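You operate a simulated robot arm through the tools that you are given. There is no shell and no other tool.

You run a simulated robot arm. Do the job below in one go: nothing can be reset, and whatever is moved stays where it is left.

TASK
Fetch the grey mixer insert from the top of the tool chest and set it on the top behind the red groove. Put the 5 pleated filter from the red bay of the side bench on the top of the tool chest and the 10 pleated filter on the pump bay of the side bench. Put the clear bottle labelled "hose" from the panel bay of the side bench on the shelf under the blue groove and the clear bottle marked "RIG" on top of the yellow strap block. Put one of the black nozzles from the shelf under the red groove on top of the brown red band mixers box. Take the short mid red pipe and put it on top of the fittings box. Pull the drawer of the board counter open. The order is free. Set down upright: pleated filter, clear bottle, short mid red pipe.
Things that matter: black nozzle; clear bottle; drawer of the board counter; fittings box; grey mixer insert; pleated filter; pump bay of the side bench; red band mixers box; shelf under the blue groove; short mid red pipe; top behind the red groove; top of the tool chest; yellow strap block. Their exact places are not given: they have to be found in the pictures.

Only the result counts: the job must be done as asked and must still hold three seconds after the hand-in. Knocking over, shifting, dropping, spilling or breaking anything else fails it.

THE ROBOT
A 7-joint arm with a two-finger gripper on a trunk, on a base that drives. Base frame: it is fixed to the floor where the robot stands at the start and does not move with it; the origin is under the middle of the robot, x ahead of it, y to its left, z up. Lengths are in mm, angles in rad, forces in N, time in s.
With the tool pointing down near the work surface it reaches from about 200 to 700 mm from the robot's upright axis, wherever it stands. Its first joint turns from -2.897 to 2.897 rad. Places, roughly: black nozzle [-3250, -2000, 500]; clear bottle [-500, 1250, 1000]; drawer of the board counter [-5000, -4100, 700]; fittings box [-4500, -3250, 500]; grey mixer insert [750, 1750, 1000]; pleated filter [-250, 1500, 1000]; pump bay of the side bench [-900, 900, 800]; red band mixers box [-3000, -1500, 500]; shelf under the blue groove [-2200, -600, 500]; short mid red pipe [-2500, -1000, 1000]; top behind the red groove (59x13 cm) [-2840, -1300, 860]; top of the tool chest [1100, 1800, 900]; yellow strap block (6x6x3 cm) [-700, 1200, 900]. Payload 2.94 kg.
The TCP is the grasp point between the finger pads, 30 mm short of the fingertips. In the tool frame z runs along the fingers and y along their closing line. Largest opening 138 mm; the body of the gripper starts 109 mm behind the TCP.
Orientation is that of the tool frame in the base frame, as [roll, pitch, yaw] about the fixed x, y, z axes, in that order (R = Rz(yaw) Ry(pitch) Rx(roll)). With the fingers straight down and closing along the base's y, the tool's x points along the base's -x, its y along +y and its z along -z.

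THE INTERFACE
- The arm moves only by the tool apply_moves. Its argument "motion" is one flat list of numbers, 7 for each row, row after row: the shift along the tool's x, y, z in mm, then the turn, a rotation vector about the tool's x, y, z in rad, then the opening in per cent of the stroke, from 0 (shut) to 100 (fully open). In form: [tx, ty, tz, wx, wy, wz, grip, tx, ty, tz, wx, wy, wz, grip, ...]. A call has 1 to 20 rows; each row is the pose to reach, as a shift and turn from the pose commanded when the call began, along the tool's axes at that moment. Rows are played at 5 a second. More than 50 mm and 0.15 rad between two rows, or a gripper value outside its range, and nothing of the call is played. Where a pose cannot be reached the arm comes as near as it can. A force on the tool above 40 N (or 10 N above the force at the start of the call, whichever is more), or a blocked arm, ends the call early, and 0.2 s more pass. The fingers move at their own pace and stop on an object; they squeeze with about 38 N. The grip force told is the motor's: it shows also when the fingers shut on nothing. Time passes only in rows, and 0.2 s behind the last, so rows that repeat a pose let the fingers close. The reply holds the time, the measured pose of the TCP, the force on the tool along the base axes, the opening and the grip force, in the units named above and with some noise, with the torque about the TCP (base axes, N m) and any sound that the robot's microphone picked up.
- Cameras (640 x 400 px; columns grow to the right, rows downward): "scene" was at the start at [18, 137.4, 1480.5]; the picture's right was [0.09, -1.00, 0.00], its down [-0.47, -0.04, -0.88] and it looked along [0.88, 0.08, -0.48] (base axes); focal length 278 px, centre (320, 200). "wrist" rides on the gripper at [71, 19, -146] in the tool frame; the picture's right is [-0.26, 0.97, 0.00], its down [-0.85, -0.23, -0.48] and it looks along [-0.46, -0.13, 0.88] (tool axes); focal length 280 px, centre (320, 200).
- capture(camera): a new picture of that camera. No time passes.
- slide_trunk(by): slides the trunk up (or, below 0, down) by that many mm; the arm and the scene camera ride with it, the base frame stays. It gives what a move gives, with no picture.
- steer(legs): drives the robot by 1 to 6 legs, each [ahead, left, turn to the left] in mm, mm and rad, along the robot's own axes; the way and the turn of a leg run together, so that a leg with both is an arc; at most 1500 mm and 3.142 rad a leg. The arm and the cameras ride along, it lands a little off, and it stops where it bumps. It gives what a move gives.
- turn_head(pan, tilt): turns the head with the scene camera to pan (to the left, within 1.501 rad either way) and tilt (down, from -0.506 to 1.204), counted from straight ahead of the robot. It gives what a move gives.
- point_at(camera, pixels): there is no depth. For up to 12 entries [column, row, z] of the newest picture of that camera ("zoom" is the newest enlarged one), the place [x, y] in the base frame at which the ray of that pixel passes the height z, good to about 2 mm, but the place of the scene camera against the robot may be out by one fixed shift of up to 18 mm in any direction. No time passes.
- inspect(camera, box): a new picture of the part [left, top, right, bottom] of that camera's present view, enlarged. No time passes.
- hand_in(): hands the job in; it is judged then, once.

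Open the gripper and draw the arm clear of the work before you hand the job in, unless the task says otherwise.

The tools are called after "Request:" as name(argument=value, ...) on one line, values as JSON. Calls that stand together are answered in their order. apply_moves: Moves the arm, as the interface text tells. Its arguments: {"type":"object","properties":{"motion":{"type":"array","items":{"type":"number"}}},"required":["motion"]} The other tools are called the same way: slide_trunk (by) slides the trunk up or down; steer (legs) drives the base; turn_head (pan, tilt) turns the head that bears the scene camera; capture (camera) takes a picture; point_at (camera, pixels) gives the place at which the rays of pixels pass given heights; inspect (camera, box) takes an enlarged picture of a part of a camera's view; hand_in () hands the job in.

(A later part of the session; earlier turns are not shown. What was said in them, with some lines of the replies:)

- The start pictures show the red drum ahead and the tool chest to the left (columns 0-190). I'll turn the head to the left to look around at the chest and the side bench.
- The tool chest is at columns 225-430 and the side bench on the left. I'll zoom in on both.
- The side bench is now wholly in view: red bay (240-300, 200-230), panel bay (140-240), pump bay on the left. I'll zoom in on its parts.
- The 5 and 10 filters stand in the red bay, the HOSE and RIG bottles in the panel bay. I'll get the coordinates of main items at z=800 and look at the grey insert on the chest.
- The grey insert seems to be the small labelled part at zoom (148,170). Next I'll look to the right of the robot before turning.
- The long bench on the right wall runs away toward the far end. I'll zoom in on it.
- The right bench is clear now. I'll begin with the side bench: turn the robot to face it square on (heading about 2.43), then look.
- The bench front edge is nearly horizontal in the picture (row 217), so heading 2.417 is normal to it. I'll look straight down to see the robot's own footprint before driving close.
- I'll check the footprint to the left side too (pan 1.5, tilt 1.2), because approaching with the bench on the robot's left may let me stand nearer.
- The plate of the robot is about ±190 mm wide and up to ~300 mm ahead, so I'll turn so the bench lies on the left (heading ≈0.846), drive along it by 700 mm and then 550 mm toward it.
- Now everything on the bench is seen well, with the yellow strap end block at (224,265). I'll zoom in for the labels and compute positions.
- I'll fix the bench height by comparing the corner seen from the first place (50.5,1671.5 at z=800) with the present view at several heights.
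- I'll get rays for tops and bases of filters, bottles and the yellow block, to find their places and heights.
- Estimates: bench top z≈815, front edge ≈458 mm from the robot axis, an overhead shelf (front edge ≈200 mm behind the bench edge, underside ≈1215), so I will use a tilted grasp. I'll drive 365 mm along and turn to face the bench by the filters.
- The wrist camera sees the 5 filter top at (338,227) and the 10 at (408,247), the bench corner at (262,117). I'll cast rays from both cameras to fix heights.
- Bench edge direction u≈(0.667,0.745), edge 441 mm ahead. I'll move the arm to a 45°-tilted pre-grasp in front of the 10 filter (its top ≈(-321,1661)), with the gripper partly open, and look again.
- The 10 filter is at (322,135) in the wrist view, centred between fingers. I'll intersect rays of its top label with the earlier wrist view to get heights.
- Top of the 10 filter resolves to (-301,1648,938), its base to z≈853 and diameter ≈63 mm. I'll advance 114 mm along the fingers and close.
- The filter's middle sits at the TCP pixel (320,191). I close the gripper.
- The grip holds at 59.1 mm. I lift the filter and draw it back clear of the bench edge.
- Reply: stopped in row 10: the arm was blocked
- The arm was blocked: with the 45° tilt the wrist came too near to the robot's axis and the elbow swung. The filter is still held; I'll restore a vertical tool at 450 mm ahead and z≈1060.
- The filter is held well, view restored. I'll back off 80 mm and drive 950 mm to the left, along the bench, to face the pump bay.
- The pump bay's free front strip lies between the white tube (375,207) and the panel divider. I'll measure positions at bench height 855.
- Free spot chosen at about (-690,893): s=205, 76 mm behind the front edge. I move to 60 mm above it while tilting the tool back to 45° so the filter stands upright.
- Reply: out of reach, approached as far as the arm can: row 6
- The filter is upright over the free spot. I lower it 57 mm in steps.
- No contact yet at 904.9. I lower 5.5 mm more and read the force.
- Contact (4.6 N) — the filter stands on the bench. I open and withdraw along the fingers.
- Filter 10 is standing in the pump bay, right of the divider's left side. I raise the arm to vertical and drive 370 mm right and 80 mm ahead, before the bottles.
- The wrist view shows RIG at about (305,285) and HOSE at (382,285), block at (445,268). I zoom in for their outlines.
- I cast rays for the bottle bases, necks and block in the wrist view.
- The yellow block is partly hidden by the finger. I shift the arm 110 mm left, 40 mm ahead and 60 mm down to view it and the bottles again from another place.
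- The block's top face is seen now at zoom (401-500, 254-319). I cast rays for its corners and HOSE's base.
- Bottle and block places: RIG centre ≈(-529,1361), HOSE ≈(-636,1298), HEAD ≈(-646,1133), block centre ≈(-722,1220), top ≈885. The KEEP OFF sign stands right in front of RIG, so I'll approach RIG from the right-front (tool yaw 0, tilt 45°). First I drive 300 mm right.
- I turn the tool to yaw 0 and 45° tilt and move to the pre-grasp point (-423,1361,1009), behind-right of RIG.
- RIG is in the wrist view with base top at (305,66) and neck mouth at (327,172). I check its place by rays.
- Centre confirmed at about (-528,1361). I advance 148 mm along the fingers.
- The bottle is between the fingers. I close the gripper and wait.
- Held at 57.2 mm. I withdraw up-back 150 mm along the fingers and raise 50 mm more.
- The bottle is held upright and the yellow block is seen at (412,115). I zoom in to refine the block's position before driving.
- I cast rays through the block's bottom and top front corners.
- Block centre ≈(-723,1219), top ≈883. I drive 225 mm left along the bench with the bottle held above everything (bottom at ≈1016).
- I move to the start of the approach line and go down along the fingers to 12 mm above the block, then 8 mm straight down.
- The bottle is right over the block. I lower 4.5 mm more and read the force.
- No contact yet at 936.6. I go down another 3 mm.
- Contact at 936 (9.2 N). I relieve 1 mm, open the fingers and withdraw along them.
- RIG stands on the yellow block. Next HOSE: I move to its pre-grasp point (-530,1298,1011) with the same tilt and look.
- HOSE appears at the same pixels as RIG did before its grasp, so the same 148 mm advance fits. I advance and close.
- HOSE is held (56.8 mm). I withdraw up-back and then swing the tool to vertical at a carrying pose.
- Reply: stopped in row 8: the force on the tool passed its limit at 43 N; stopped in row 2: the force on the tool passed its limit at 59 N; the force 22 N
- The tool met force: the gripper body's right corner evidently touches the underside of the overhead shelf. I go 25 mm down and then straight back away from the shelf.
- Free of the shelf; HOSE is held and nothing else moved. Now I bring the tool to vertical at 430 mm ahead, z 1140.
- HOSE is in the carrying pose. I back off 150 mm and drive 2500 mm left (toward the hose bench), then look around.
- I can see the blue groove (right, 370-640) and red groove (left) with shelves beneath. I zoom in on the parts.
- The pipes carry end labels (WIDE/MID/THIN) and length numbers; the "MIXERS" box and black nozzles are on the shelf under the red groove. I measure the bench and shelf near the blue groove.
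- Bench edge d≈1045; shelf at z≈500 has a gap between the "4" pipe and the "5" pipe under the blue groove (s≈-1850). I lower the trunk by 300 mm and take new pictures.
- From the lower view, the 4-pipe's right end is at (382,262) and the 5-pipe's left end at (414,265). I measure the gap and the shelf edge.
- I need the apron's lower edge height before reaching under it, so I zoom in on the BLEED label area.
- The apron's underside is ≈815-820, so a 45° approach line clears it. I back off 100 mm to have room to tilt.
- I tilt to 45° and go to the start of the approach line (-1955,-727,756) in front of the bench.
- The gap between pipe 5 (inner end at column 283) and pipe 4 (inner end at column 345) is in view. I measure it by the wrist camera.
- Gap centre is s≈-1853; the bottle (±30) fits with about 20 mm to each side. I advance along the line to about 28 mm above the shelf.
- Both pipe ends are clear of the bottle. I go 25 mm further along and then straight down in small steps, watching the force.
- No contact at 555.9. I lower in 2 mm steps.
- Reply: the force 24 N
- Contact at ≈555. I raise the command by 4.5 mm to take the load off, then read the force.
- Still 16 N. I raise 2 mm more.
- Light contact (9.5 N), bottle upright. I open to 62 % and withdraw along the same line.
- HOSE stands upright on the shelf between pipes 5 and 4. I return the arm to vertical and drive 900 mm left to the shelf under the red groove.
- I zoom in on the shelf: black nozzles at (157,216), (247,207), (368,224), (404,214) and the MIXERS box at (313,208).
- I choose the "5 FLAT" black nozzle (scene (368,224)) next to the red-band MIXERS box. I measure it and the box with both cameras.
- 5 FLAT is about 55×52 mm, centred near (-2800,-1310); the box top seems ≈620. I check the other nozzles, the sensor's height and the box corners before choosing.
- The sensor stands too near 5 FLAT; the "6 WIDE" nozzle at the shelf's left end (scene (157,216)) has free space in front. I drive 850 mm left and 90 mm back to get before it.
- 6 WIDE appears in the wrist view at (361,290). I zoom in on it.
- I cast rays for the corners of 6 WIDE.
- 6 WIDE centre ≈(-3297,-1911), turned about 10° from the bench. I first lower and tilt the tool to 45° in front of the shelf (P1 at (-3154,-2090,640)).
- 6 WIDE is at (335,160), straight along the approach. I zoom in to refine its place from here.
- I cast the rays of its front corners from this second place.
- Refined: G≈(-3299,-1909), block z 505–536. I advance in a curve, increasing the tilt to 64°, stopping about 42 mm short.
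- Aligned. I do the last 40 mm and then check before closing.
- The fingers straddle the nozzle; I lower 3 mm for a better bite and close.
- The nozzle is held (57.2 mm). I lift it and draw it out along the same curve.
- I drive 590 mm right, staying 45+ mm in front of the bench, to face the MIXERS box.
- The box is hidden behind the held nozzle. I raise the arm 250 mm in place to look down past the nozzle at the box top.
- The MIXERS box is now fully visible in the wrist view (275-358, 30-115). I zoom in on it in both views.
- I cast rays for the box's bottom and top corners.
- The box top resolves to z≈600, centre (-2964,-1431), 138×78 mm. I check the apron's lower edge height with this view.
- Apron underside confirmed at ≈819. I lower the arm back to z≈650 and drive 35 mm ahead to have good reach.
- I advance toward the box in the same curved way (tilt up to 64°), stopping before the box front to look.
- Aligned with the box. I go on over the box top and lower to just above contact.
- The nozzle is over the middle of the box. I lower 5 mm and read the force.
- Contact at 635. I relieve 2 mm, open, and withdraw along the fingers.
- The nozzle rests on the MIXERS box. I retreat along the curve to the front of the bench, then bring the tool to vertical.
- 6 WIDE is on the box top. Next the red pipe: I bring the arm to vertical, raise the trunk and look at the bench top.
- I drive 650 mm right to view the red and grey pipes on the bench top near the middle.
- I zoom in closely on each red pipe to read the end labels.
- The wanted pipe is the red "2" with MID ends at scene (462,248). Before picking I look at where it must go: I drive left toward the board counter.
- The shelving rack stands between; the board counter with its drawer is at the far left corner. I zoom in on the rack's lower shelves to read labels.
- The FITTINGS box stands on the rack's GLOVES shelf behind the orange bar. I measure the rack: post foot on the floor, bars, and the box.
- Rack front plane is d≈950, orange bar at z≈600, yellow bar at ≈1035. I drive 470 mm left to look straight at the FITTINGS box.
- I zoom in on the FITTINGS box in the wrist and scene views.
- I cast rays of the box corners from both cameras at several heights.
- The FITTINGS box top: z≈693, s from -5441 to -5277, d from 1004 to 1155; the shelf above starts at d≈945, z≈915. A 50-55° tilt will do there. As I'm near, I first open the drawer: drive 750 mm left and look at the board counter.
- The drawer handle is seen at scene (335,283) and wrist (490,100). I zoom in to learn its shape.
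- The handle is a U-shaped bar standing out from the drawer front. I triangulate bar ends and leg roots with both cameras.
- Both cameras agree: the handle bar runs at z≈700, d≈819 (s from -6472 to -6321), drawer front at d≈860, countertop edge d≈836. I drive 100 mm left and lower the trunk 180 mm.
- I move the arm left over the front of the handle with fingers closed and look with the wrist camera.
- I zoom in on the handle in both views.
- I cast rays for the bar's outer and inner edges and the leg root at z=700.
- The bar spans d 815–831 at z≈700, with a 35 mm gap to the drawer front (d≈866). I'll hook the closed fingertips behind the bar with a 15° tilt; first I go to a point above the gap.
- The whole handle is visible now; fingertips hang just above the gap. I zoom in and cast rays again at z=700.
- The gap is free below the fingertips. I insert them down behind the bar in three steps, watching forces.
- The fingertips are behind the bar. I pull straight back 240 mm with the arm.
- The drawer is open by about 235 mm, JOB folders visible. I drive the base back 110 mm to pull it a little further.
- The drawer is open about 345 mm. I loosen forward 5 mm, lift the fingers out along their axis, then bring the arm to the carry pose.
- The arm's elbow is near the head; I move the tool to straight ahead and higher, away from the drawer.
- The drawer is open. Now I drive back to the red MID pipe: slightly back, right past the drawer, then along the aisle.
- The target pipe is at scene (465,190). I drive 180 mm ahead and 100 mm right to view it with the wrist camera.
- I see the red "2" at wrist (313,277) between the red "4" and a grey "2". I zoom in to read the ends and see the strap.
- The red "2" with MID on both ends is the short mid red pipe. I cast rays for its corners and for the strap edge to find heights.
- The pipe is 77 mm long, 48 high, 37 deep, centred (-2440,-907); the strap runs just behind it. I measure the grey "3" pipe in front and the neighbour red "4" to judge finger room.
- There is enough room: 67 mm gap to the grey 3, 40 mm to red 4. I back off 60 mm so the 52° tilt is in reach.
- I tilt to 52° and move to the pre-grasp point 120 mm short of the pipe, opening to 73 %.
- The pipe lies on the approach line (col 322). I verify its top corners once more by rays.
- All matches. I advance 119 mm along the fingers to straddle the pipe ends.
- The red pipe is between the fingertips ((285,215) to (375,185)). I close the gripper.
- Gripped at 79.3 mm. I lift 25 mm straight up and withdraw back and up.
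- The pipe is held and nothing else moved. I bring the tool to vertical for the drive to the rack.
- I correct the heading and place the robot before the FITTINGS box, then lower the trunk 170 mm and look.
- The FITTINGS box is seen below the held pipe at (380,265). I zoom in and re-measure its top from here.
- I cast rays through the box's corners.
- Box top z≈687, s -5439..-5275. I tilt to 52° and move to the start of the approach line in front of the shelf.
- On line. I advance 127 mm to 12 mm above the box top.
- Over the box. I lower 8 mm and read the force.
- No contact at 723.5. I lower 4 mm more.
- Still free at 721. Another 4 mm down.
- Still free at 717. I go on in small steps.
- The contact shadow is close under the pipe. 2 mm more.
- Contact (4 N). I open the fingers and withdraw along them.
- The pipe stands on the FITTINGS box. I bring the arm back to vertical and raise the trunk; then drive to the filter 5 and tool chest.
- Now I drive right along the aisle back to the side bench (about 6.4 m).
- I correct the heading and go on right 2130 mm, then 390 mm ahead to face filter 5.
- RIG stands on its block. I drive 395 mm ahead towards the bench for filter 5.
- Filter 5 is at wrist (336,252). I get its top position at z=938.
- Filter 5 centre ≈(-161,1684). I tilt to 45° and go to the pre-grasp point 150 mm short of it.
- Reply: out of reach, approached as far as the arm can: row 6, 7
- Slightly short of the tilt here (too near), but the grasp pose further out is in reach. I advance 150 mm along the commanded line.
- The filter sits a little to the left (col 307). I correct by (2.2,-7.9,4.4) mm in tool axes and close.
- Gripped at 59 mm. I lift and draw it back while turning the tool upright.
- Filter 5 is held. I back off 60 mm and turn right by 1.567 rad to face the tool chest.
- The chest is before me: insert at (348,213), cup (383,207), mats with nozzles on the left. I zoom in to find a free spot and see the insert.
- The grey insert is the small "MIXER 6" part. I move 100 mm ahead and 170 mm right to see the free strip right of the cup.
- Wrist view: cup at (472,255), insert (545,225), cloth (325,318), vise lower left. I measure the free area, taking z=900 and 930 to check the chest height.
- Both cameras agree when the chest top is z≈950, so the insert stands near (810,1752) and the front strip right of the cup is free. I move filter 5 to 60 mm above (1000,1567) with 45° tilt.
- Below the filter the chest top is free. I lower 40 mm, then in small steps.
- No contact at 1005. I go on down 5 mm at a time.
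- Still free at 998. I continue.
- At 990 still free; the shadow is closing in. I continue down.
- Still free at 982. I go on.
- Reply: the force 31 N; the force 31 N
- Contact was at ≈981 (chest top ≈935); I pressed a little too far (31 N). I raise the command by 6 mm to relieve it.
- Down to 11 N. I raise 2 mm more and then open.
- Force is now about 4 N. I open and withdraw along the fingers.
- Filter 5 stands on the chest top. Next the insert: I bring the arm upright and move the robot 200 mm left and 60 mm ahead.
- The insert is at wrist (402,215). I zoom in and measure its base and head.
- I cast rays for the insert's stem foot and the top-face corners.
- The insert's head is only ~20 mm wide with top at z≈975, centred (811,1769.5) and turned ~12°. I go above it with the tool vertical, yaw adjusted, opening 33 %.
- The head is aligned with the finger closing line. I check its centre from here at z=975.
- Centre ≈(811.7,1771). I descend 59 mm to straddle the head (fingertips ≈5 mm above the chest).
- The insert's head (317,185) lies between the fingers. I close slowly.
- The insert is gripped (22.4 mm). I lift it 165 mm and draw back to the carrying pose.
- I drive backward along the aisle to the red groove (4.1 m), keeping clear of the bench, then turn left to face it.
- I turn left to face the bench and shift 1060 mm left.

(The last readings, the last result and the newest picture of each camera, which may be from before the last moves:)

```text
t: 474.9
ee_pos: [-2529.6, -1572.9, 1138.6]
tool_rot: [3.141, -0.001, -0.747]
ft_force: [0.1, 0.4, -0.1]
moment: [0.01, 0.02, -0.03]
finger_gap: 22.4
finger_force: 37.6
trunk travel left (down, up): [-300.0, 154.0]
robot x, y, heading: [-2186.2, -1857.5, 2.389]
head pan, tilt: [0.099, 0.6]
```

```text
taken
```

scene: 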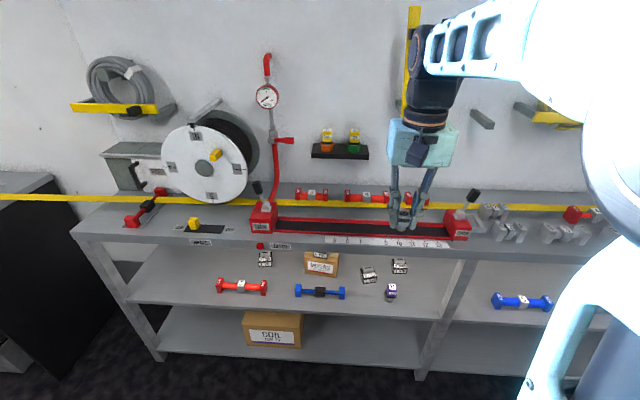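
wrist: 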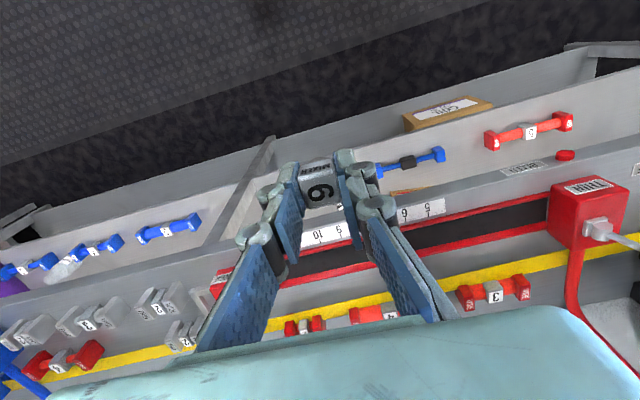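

I'm before the red groove. I drive 150 mm closer (with small heading fix) and look at the area behind the groove.

Request:
steer(legs=[[0, 0, 0.021], [150, 0, 0]])

Request:
turn_head(pan=0.1, tilt=0.75)

Request:
capture(camera="scene")

Request:
capture(camera="wrist")

Request:
inspect(camera="scene", box=[240, 140, 480, 290])

```text
t: 476.6
ee_pos: [-2644.8, -1485.0, 1138.9]
tool_rot: [-3.141, 0.0, -0.726]
ft_force: [1.1, 0.2, -0.4]
moment: [-0.01, -0.02, -0.01]
finger_gap: 22.6
finger_force: 38.0
trunk travel left (down, up): [-300.0, 154.0]
robot x, y, heading: [-2293.0, -1756.7, 2.413]
head pan, tilt: [0.099, 0.6]
```

```text
t: 477.3
ee_pos: [-2643.9, -1484.4, 1138.3]
tool_rot: [-3.141, 0.0, -0.725]
ft_force: [-0.3, -0.6, -1.1]
moment: [-0.02, 0.02, 0.0]
finger_gap: 22.5
finger_force: 38.1
trunk travel left (down, up): [-300.0, 154.0]
robot x, y, heading: [-2298.5, -1762.2, 2.409]
head pan, tilt: [0.099, 0.75]
```

```text
taken
```

scene: 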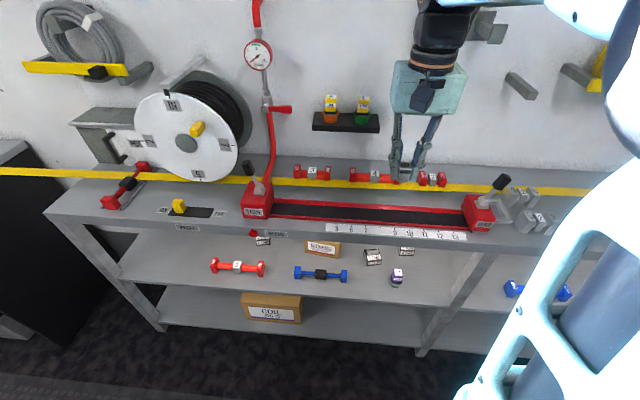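

```text
taken
```

wrist: 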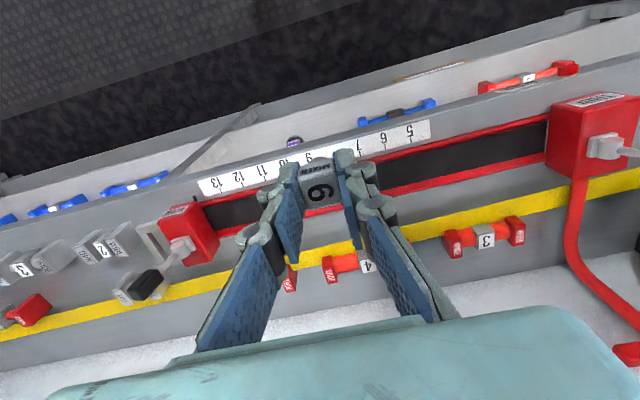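

```text
2.67 times, centred on (360, 215) of scene
```

zoom: 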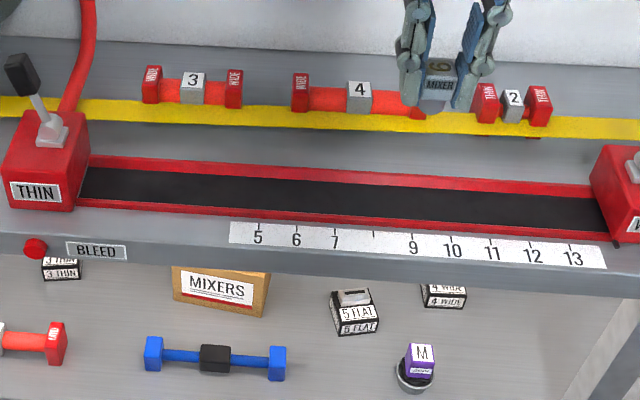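

The strap runs elevated in front of the red pipes. I measure the strap, the groove's back rail and the pipes with both cameras.

Request:
point_at(camera="wrist", pixels=[[480, 204, 862], [480, 204, 900], [480, 222, 862], [480, 222, 900], [430, 216, 862], [430, 216, 900], [430, 190, 862], [470, 178, 862], [460, 249, 910], [523, 236, 910], [327, 262, 910], [450, 235, 862]])

Request:
point_at(camera="scene", pixels=[[333.8, 186.1, 862], [333.8, 186.1, 900], [333.8, 178.8, 862], [333.8, 178.8, 900], [360, 187.5, 862], [360, 187.5, 900], [340, 203, 862], [400, 207, 862], [295, 165, 910], [331, 167, 910], [350, 169, 910], [340, 196, 862]])

Request:
inspect(camera="wrist", box=[370, 130, 610, 280])

```text
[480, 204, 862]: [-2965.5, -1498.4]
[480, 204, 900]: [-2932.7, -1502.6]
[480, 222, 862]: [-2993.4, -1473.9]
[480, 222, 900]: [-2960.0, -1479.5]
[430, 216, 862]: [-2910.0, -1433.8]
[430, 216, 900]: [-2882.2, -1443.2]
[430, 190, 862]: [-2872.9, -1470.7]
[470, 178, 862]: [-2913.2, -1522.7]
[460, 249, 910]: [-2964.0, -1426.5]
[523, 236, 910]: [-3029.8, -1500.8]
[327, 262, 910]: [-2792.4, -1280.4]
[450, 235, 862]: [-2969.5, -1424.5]
```

```text
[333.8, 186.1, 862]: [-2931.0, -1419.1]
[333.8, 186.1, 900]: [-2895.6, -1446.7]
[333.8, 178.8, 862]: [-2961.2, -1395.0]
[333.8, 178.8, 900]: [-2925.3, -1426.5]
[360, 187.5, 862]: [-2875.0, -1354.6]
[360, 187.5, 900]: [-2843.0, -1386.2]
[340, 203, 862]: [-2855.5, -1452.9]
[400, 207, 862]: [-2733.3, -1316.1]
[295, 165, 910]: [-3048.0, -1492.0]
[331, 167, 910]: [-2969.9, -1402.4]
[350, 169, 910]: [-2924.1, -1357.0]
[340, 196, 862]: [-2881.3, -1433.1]
```

```text
2.67 times, centred on (490, 205) of wrist
```

zoom: 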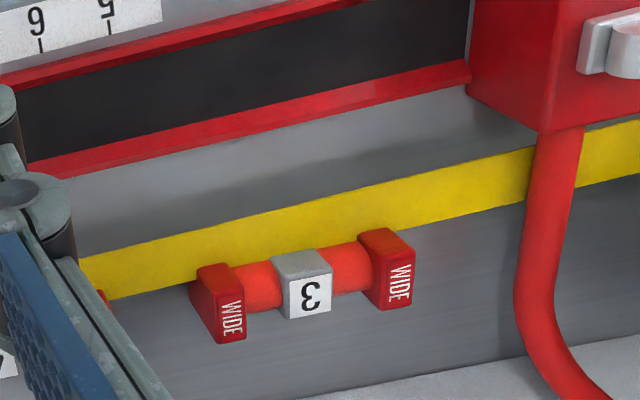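

Strap: z≈910, d≈1173–1210; the red pipes stand behind it (d≈1230–1268). I need the wall distance and wall items, so I measure the bench/wall line and zoom on the region between pipes 4 and 2.

Request:
point_at(camera="scene", pixels=[[277, 154.5, 862], [333, 160, 862], [300, 157, 862], [350, 131, 1050], [350, 131, 1100], [350, 115, 1100], [400, 165, 862]])

Request:
inspect(camera="scene", box=[290, 80, 450, 200])

Request:
inspect(camera="wrist", box=[120, 190, 420, 330])

```text
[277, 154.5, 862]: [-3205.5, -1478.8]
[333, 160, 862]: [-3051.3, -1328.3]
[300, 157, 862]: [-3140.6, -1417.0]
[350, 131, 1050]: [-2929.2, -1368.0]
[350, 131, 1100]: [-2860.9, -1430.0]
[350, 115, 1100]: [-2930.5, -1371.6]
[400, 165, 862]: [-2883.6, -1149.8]
```

```text
3.33 times, centred on (370, 140) of scene
```

zoom: 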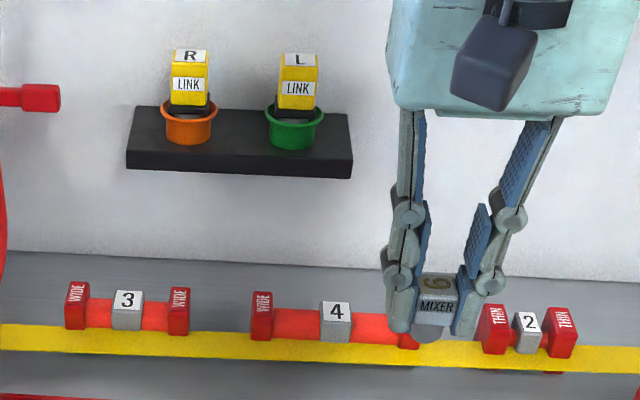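

```text
2.13 times, centred on (270, 260) of wrist
```

zoom: 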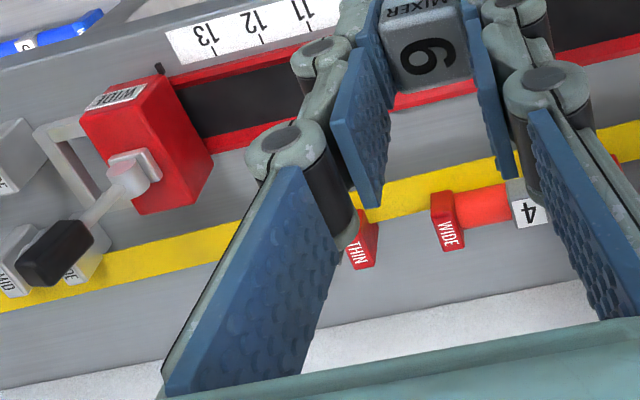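

Behind the red pipes there is free bench (pipes' backs d≈1268, wall d≈1385). I'll set the insert behind pipe "2 THIN" (s≈-2665, d≈1292). I drive 175 mm right and 90 mm ahead.

Request:
steer(legs=[[0, -175, 0], [88, 0, 0]])

Request:
turn_head(pan=0.25, tilt=0.75)

Request:
capture(camera="scene")

Request:
capture(camera="wrist")

```text
t: 480.2
ee_pos: [-2594.2, -1294.0, 1138.9]
tool_rot: [3.141, 0.0, -0.725]
ft_force: [0.6, 0.0, -0.9]
moment: [-0.02, -0.03, -0.03]
finger_gap: 22.3
finger_force: 38.0
trunk travel left (down, up): [-300.0, 154.0]
robot x, y, heading: [-2245.0, -1574.2, 2.411]
head pan, tilt: [0.099, 0.75]
```

```text
t: 480.9
ee_pos: [-2593.7, -1294.0, 1139.0]
tool_rot: [3.141, 0.001, -0.727]
ft_force: [0.3, 0.1, -0.7]
moment: [0.04, 0.0, 0.04]
finger_gap: 22.6
finger_force: 38.5
trunk travel left (down, up): [-300.0, 154.0]
robot x, y, heading: [-2243.1, -1571.8, 2.413]
head pan, tilt: [0.25, 0.75]
```

```text
taken
```

scene: 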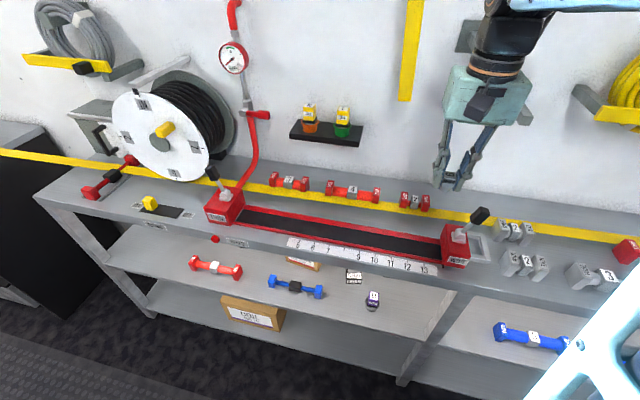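

```text
taken
```

wrist: 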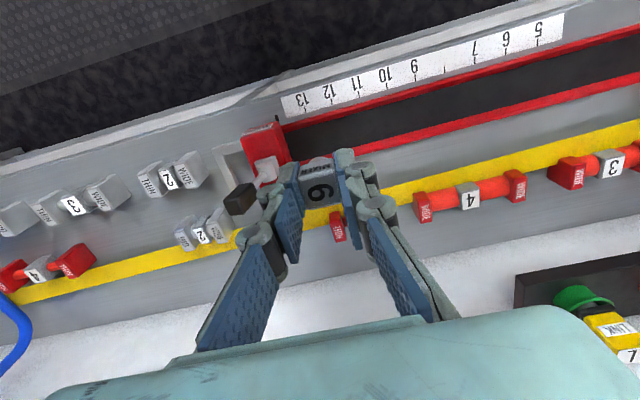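

I zoom in on pipe "2 THIN" and the bench behind it, and cast rays.

Request:
inspect(camera="scene", box=[370, 160, 466, 220])

Request:
inspect(camera="wrist", box=[220, 170, 420, 295])

```text
6.67 times, centred on (418, 190) of scene
```

zoom: 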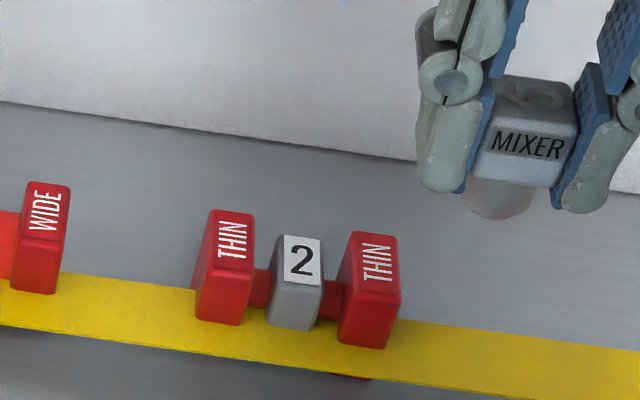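

```text
3.20 times, centred on (320, 232) of wrist
```

zoom: 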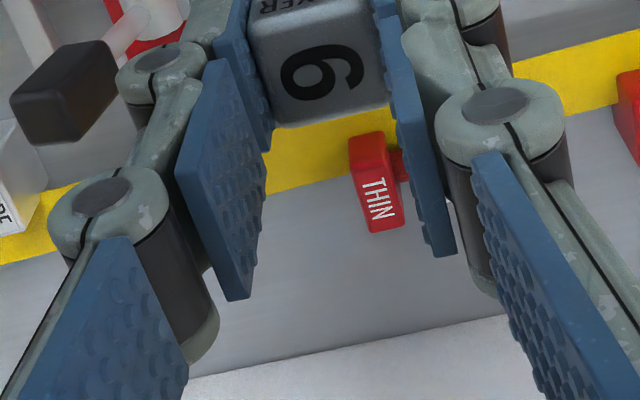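

I cast the rays for pipe 2 THIN and the free area behind it.

Request:
point_at(camera="scene", pixels=[[401.9, 191.5, 910], [429.5, 195.5, 910], [400, 198, 910], [430.3, 204, 910], [415, 181, 862], [440, 184.5, 862], [404, 100, 1150]])

Request:
point_at(camera="wrist", pixels=[[335, 242, 910], [346.3, 238.9, 910], [330, 212, 862], [340.5, 210, 862], [330, 277, 862], [240, 203, 980], [240, 203, 950]])

```text
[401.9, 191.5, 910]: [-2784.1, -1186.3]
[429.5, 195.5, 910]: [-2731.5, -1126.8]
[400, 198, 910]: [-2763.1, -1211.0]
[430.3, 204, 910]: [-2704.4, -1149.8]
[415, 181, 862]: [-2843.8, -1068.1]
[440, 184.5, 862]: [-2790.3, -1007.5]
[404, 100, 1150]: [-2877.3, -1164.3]
```

```text
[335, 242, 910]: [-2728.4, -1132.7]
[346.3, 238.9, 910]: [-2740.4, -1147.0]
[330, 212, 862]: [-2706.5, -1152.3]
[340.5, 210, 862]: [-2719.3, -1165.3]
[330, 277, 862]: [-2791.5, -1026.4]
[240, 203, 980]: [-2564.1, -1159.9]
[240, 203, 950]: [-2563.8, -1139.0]
```

Pipe 2 THIN spans s -2741..-2663; the spot s=-2612, d=1262 (inside the zone, right of it) is free. I move over it at height and look.

Request:
apply_moves(motion=[-38.5, -16.6, 0, 0, 0, 0, 0, -77, -33.2, 0, 0, 0, 0, 0, -115.4, -49.7, 0, 0, 0, 0, 0, -153.9, -66.3, 0, 0, 0, 0, 0, -192.4, -82.9, 0, 0, 0, 0, 0, -192.4, -82.9, 45, 0, 0, 0, 0, -192.4, -82.9, 90, 0, 0, 0, 0, -192.4, -82.9, 90, 0, 0, 0, 0])

Request:
capture(camera="wrist")

Request:
capture(camera="scene")

```text
t: 482.1
ee_pos: [-2675.2, -1121.7, 1140.5]
tool_rot: [3.139, -0.023, -0.712]
ft_force: [13.9, -13.0, -0.7]
moment: [2.34, 2.32, 0.56]
finger_gap: 22.2
finger_force: 38.1
trunk travel left (down, up): [-300.0, 154.0]
robot x, y, heading: [-2242.7, -1571.1, 2.416]
head pan, tilt: [0.25, 0.75]
stopped in row 6: the force on the tool passed its limit at 107 N (the readings are from after the stop); the commanded pose is now the measured one
```

```text
taken
```

wrist: 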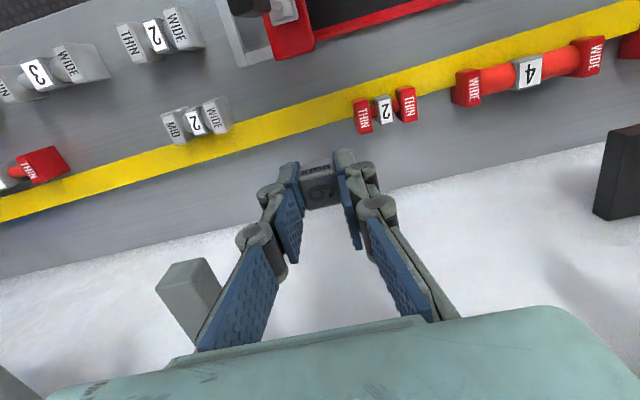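

```text
taken
```

scene: 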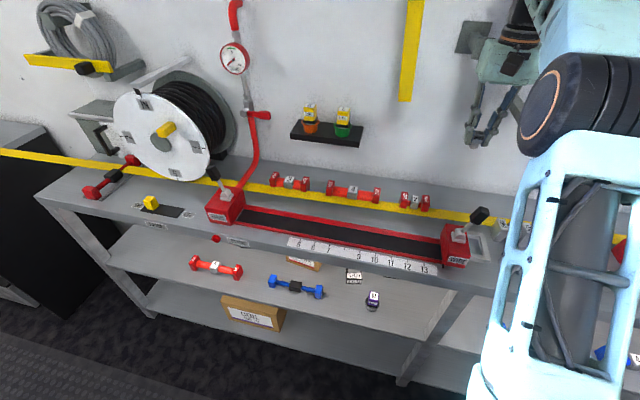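

The gripper body bumped a grey wall hook (force toward the robot). I back off 80 mm first.

Request:
apply_moves(motion=[30, 0, 0, 0, 0, 0, 0, 60, 0, 0, 0, 0.012, -0.008, 0, 90, 0, 0, 0, 0.023, -0.015, 0, 90, 0, 0, 0, 0.023, -0.015, 0])

Request:
capture(camera="wrist")

Request:
capture(camera="scene")

Request:
inspect(camera="scene", box=[380, 0, 640, 162])

```text
t: 483.1
ee_pos: [-2606.8, -1179.4, 1139.9]
tool_rot: [3.139, -0.048, -0.699]
ft_force: [-0.4, -0.7, -0.8]
moment: [0.0, -0.01, 0.0]
finger_gap: 22.9
finger_force: 37.7
trunk travel left (down, up): [-300.0, 154.0]
robot x, y, heading: [-2243.6, -1569.5, 2.412]
head pan, tilt: [0.25, 0.75]
```

```text
taken
```

wrist: 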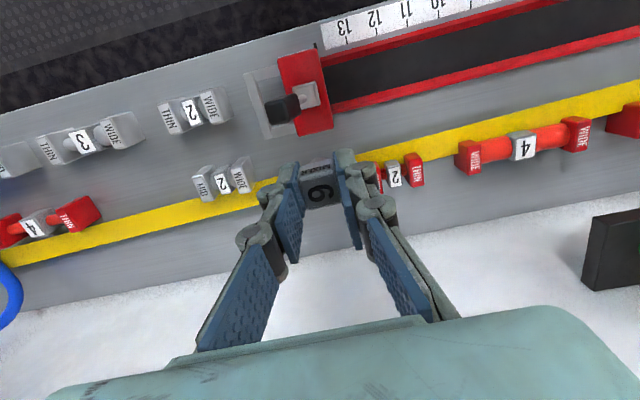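

```text
taken
```

scene: 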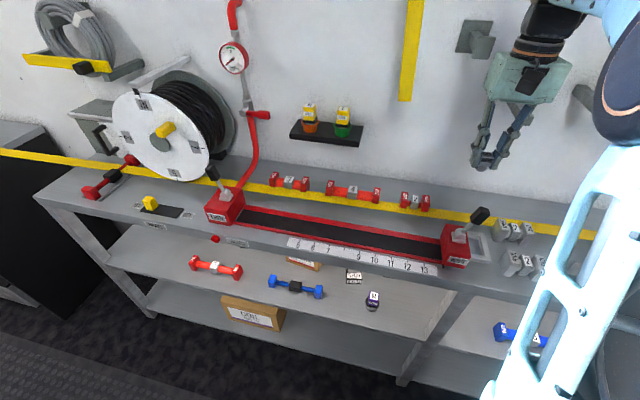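

```text
2.46 times, centred on (510, 81) of scene
```

zoom: 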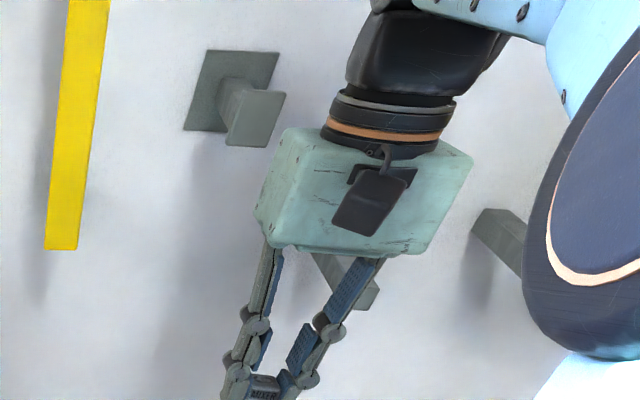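

The body had touched the disc hook on the wall (s≈-2666, z≈1330), so I must go lower first. I straighten the tool, shift 33 mm left (away from the groove lever) and lower to z≈985.

Request:
apply_moves(motion=[-0.5, 16, 0, 0, -0.024, 0.014, 0, -1, 33, 0, 0, -0.048, 0.028, 0, -3.1, 33, 45, 0, -0.048, 0.028, 0, -5.3, 33, 90, 0, -0.048, 0.028, 0, -7.2, 33, 130, 0, -0.048, 0.028, 0, -8.4, 33, 154.8, 0, -0.048, 0.028, 0, -8.4, 33, 154.8, 0, -0.048, 0.028, 0])

Request:
capture(camera="wrist")

Request:
capture(camera="scene")

```text
t: 484.7
ee_pos: [-2630.4, -1203.1, 983.1]
tool_rot: [3.14, 0.0, -0.726]
ft_force: [0.2, -0.7, 0.1]
moment: [-0.02, 0.01, 0.01]
finger_gap: 22.8
finger_force: 37.9
trunk travel left (down, up): [-300.0, 154.0]
robot x, y, heading: [-2247.6, -1572.4, 2.413]
head pan, tilt: [0.25, 0.75]
```

```text
taken
```

wrist: 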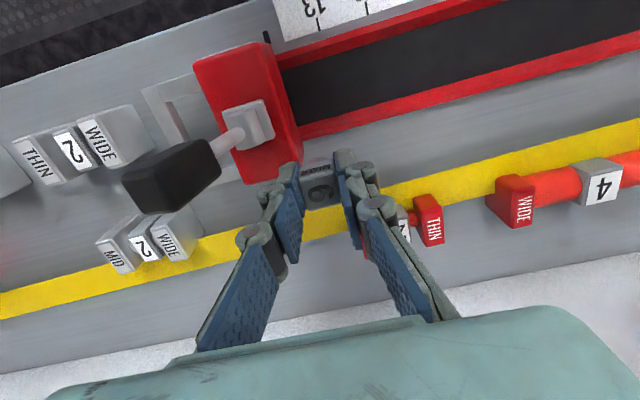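

```text
taken
```

scene: 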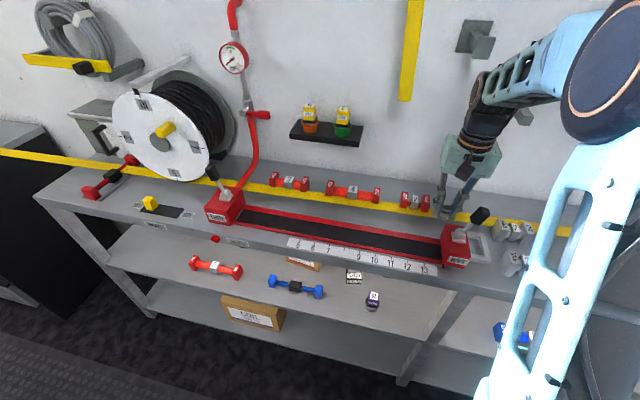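

The way is clear now. I move forward over the strap to the spot (s=-2615, d=1262) at this height.

Request:
apply_moves(motion=[-35, -12.1, 0, 0, 0, 0, 0, -70, -24.3, 0, 0, 0, 0, 0, -104.8, -36.4, 0, 0, 0, 0, 0, -104.8, -36.4, 0, 0, 0, 0, 0])

Request:
capture(camera="wrist")

Request:
capture(camera="scene")

```text
t: 485.7
ee_pos: [-2687.2, -1106.9, 984.4]
tool_rot: [3.138, 0.0, -0.725]
ft_force: [0.8, 0.5, -0.7]
moment: [-0.04, 0.0, 0.01]
finger_gap: 22.5
finger_force: 37.9
trunk travel left (down, up): [-300.0, 154.0]
robot x, y, heading: [-2243.0, -1569.7, 2.419]
head pan, tilt: [0.25, 0.75]
```

```text
taken
```

wrist: 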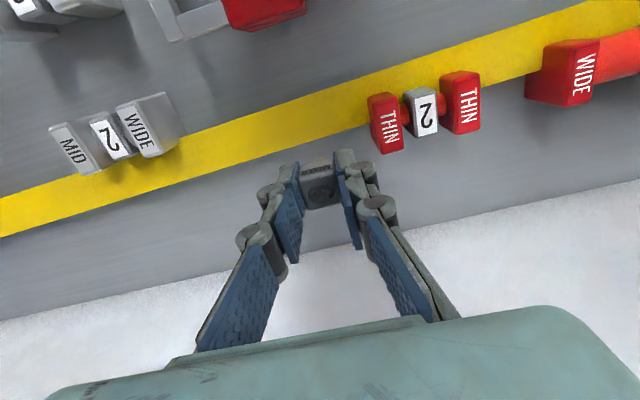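

```text
taken
```

scene: 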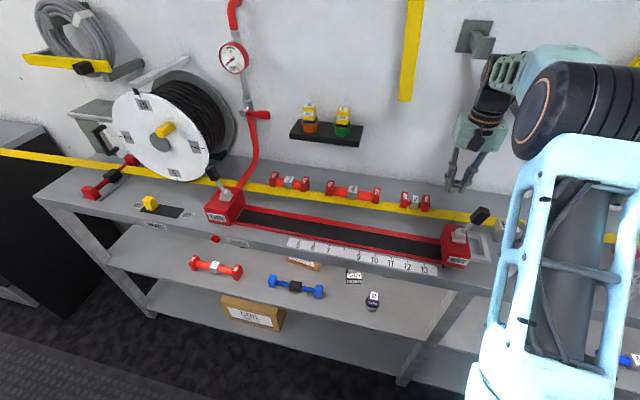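

The insert hangs behind the strap, right of pipe 2 THIN. I measure the strap's far edge and the pipe end against my position.

Request:
point_at(camera="wrist", pixels=[[320, 149, 890], [320, 149, 910], [280, 163, 900], [370, 100, 910], [383, 154, 910], [403, 148, 910], [174, 145, 900], [320, 190, 862]])

Request:
inspect(camera="wrist", box=[240, 70, 480, 220])

```text
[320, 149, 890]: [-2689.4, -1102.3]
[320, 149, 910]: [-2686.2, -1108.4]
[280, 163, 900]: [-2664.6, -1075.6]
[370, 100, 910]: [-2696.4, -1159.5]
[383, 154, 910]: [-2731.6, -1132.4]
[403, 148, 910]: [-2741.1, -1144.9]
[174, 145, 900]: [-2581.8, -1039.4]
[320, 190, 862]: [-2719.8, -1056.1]
```

```text
2.67 times, centred on (360, 145) of wrist
```

zoom: 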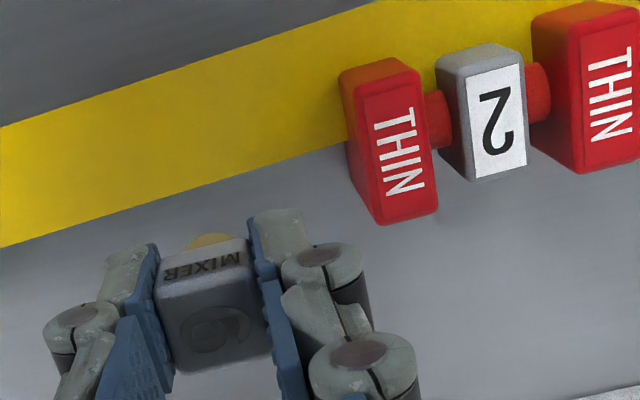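

The strap's far edge is at d≈1250 here, too close; I go 27 mm further back (d≈1291) and then lower to z≈905.

Request:
apply_moves(motion=[-27, 0, 0, 0, 0, 0, 0, -27, 0, 35, 0, 0, 0, 0, -27, 0, 70, 0, 0, 0, 0, -27, 0, 79, 0, 0, 0, 0, -27, 0, 79, 0, 0, 0, 0])

Request:
capture(camera="wrist")

Request:
capture(camera="scene")

```text
t: 486.9
ee_pos: [-2705.3, -1089.0, 903.5]
tool_rot: [3.141, 0.0, -0.726]
ft_force: [0.4, -0.5, -0.1]
moment: [0.01, 0.01, -0.01]
finger_gap: 22.7
finger_force: 37.9
trunk travel left (down, up): [-300.0, 154.0]
robot x, y, heading: [-2246.1, -1571.1, 2.419]
head pan, tilt: [0.25, 0.75]
```

```text
taken
```

wrist: 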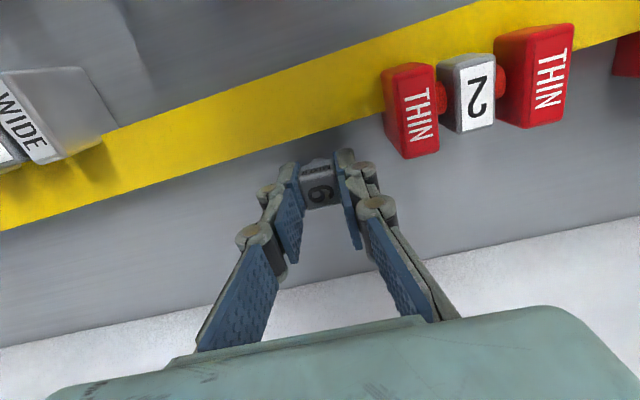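

```text
taken
```

scene: 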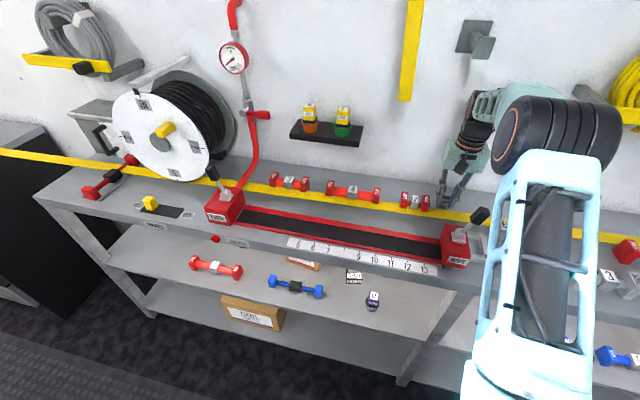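

Good position, no contact. I lower in 2–3 mm steps.

Request:
apply_moves(motion=[0, 0, 2, 0, 0, 0, 0, 0, 0, 4, 0, 0, 0, 0, 0, 0, 4, 0, 0, 0, 0])

Request:
apply_moves(motion=[0, 0, 1.5, 0, 0, 0, 0, 0, 0, 2.5, 0, 0, 0, 0, 0, 0, 2.5, 0, 0, 0, 0])

```text
t: 487.7
ee_pos: [-2706.0, -1089.2, 901.6]
tool_rot: [3.14, 0.002, -0.727]
ft_force: [0.4, 0.7, -0.6]
moment: [0.02, -0.03, 0.01]
finger_gap: 22.4
finger_force: 38.5
trunk travel left (down, up): [-300.0, 154.0]
robot x, y, heading: [-2246.1, -1572.1, 2.41]
head pan, tilt: [0.25, 0.75]
```

```text
t: 488.5
ee_pos: [-2706.0, -1089.4, 900.7]
tool_rot: [3.14, 0.0, -0.727]
ft_force: [0.6, -0.8, 6.6]
moment: [0.02, -0.04, 0.01]
finger_gap: 22.5
finger_force: 38.1
trunk travel left (down, up): [-300.0, 154.0]
robot x, y, heading: [-2249.3, -1567.3, 2.415]
head pan, tilt: [0.25, 0.75]
```

Contact (6.6 N). I open to 33 % and rise straight up.

Request:
apply_moves(motion=[0, 0, -0.5, 0, 0, 0, 20, 0, 0, -0.5, 0, 0, 0, 26, 0, 0, -0.5, 0, 0, 0, 32, 0, 0, -0.5, 0, 0, 0, 32, 0, 0, -30, 0, 0, 0, 32, 0, 0, -65, 0, 0, 0, 32, 0, 0, -85, 0, 0, 0, 32, 0, 0, -85, 0, 0, 0, 32])

Request:
capture(camera="wrist")

```text
t: 490.3
ee_pos: [-2705.3, -1089.1, 984.4]
tool_rot: [3.139, -0.002, -0.726]
ft_force: [-0.2, 0.6, -0.4]
moment: [0.0, 0.01, 0.03]
finger_gap: 44.3
finger_force: 0.1
trunk travel left (down, up): [-300.0, 154.0]
robot x, y, heading: [-2244.2, -1571.7, 2.414]
head pan, tilt: [0.25, 0.75]
```

```text
taken
```

wrist: 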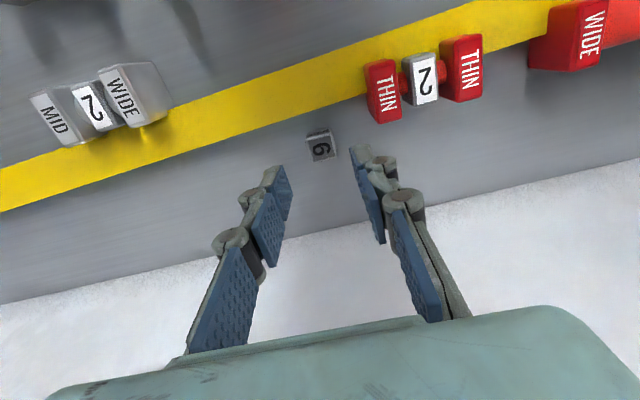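

The insert stands upright on the bench behind the groove. I check the zone: positions of the red groove's end blocks.

Request:
point_at(camera="scene", pixels=[[442, 264, 862], [469, 268, 862], [206, 222, 862], [242, 226, 862], [243, 207, 862], [441, 232, 862], [290, 216, 862]])

Request:
point_at(camera="wrist", pixels=[[320, 145, 895], [310, 137, 895], [332, 133, 895], [337, 152, 895]])

Request:
inspect(camera="wrist", box=[270, 100, 390, 175])

```text
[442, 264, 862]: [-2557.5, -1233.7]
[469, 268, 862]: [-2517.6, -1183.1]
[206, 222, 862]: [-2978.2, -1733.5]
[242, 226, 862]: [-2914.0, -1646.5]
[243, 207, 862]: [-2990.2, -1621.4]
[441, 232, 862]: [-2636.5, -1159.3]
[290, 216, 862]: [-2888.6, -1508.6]
```

```text
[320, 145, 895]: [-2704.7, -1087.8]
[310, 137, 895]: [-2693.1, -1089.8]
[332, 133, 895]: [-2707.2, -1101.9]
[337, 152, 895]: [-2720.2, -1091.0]
```

```text
5.33 times, centred on (330, 138) of wrist
```

zoom: 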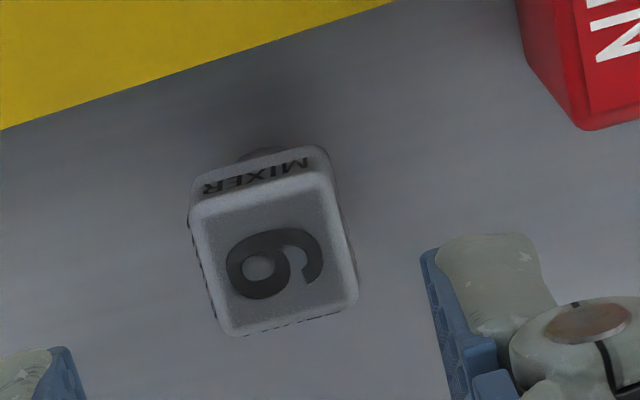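

The insert is inside the zone (s -2616, d 1289). I withdraw over the strap, shifting left of the lever, then rise and bring the arm back.

Request:
apply_moves(motion=[38, 0, 0, 0, 0, 0, 25, 70, 18, 0, 0, 0, 0, 15, 102, 36, 0, 0, 0, 0, 10, 132, 45, 0, 0, 0, 0, 10, 135, 45, -45, 0, 0, 0, 10, 138, 45, -90, 0, 0, 0, 10, 150, 45, -135, 0, 0, 0, 10, 185, 35, -155, 0, 0, 0, 10, 220, 25, -158, 0, 0, 0, 30, 220, 25, -158, 0, 0, 0, 50])

Request:
turn_head(pan=0.1, tilt=0.7)

Request:
capture(camera="scene")

Request:
capture(camera="wrist")

```text
t: 492.5
ee_pos: [-2557.5, -1253.0, 1143.0]
tool_rot: [3.14, -0.001, -0.725]
ft_force: [0.8, -0.7, 0.3]
moment: [0.04, -0.03, -0.01]
finger_gap: 68.7
finger_force: 0.1
trunk travel left (down, up): [-300.0, 154.0]
robot x, y, heading: [-2242.2, -1571.9, 2.414]
head pan, tilt: [0.25, 0.75]
```

```text
t: 493.2
ee_pos: [-2557.7, -1253.2, 1142.1]
tool_rot: [3.139, 0.0, -0.725]
ft_force: [0.8, 0.3, 0.1]
moment: [-0.01, 0.0, -0.03]
finger_gap: 68.9
finger_force: 0.1
trunk travel left (down, up): [-300.0, 154.0]
robot x, y, heading: [-2244.8, -1568.3, 2.418]
head pan, tilt: [0.099, 0.7]
```

```text
taken
```

scene: 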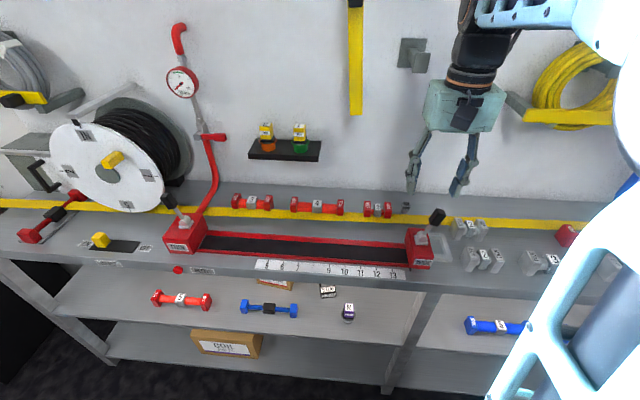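

```text
taken
```

wrist: 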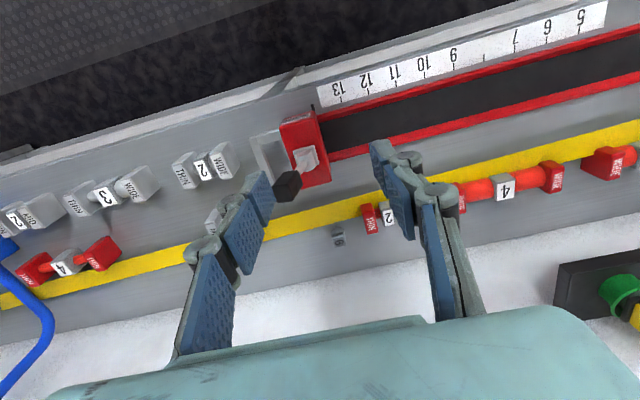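

The insert stands at scene (405,208). I open the gripper, back the robot away from the bench and take a last look around.

Request:
steer(legs=[[-280, 0, 0]])

Request:
turn_head(pan=0.0, tilt=0.55)

Request:
capture(camera="scene")

Request:
inspect(camera="scene", box=[200, 150, 440, 300])

Request:
turn_head(pan=-0.7, tilt=0.5)

Request:
capture(camera="scene")

```text
t: 495.2
ee_pos: [-2347.2, -1439.8, 1142.5]
tool_rot: [3.141, 0.0, -0.727]
ft_force: [-1.6, -0.2, 0.1]
moment: [0.04, 0.03, 0.0]
finger_gap: 68.9
finger_force: 0.0
trunk travel left (down, up): [-300.0, 154.0]
robot x, y, heading: [-2033.9, -1756.3, 2.409]
head pan, tilt: [0.099, 0.7]
```

```text
t: 495.9
ee_pos: [-2347.6, -1439.8, 1142.4]
tool_rot: [3.14, -0.001, -0.727]
ft_force: [-0.9, -0.1, 0.1]
moment: [0.02, -0.01, 0.03]
finger_gap: 68.9
finger_force: 0.0
trunk travel left (down, up): [-300.0, 154.0]
robot x, y, heading: [-2033.9, -1753.7, 2.411]
head pan, tilt: [0.0, 0.55]
```

```text
taken
```

scene: 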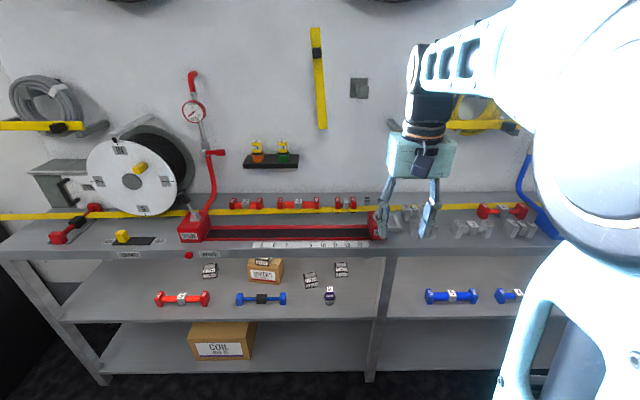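

```text
2.67 times, centred on (320, 225) of scene
```

zoom: 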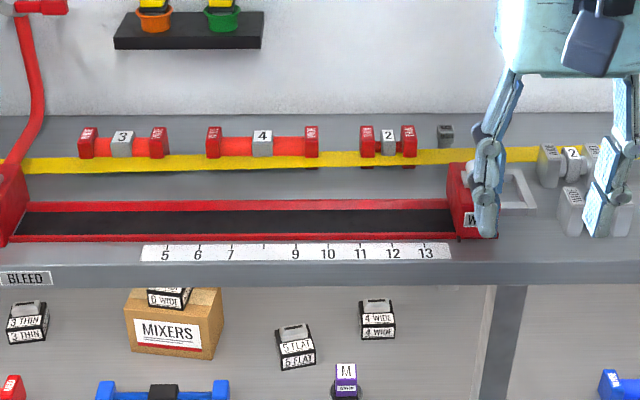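

```text
t: 496.9
ee_pos: [-2346.2, -1439.9, 1142.3]
tool_rot: [3.137, 0.001, -0.727]
ft_force: [0.0, -0.8, 0.3]
moment: [-0.03, 0.01, 0.01]
finger_gap: 69.0
finger_force: 0.1
trunk travel left (down, up): [-300.0, 154.0]
robot x, y, heading: [-2035.8, -1758.8, 2.41]
head pan, tilt: [-0.7, 0.499]
```

```text
taken
```

scene: 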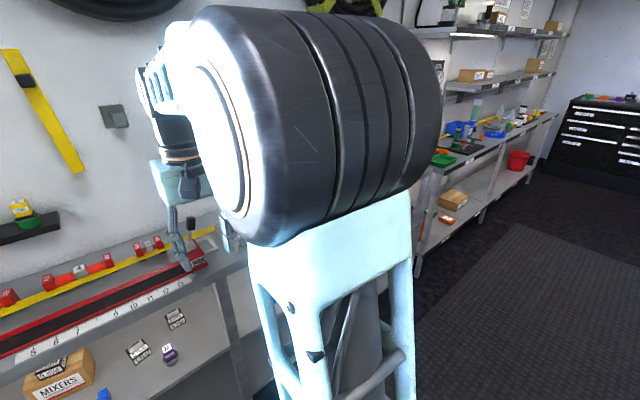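

All items seen are where they should be: insert behind the groove, nozzle on the MIXERS box, arm clear with the gripper open. I hand the job in.

Request:
hand_in()

```text
The job is handed in.
```

I did all eight parts of the task and handed the job in; the verdict has not come back. I looked at each item after setting it down, but I did not go back round to every place just before handing in.

| Item | Where it is now |
|---|---|
| Grey mixer insert ("MIXER 6") | Standing on the top behind the red groove, near the groove's right-hand end |
| "5" pleated filter | Upright at the front of the tool chest top |
| "10" pleated filter | Upright in the pump bay |
| "HOSE" bottle | Upright on the shelf under the blue groove, between two blue pipes |
| "RIG" bottle | Upright on the yellow strap block |
| Black nozzle ("6 WIDE") | On top of the red band mixers box |
| Short mid red pipe (red "2", MID on both ends) | Upright on the fittings box |
| Drawer of the board counter | Pulled open about 345 mm |

- **Knocks:** three things happened on the way. The arm bumped the underside of the shelf above the side bench at about 59 N. It bumped a wall hook above the red groove at 107 N. The elbow also seems to have pressed against the robot's own head twice. Nothing looked moved or knocked over in the pictures afterwards.
- **Tightest placing:** the insert had to stand behind the stretched yellow strap. By my measurement its centre is about 25 mm inside the nearest edge of the area, with about 48 mm to spare the other way.
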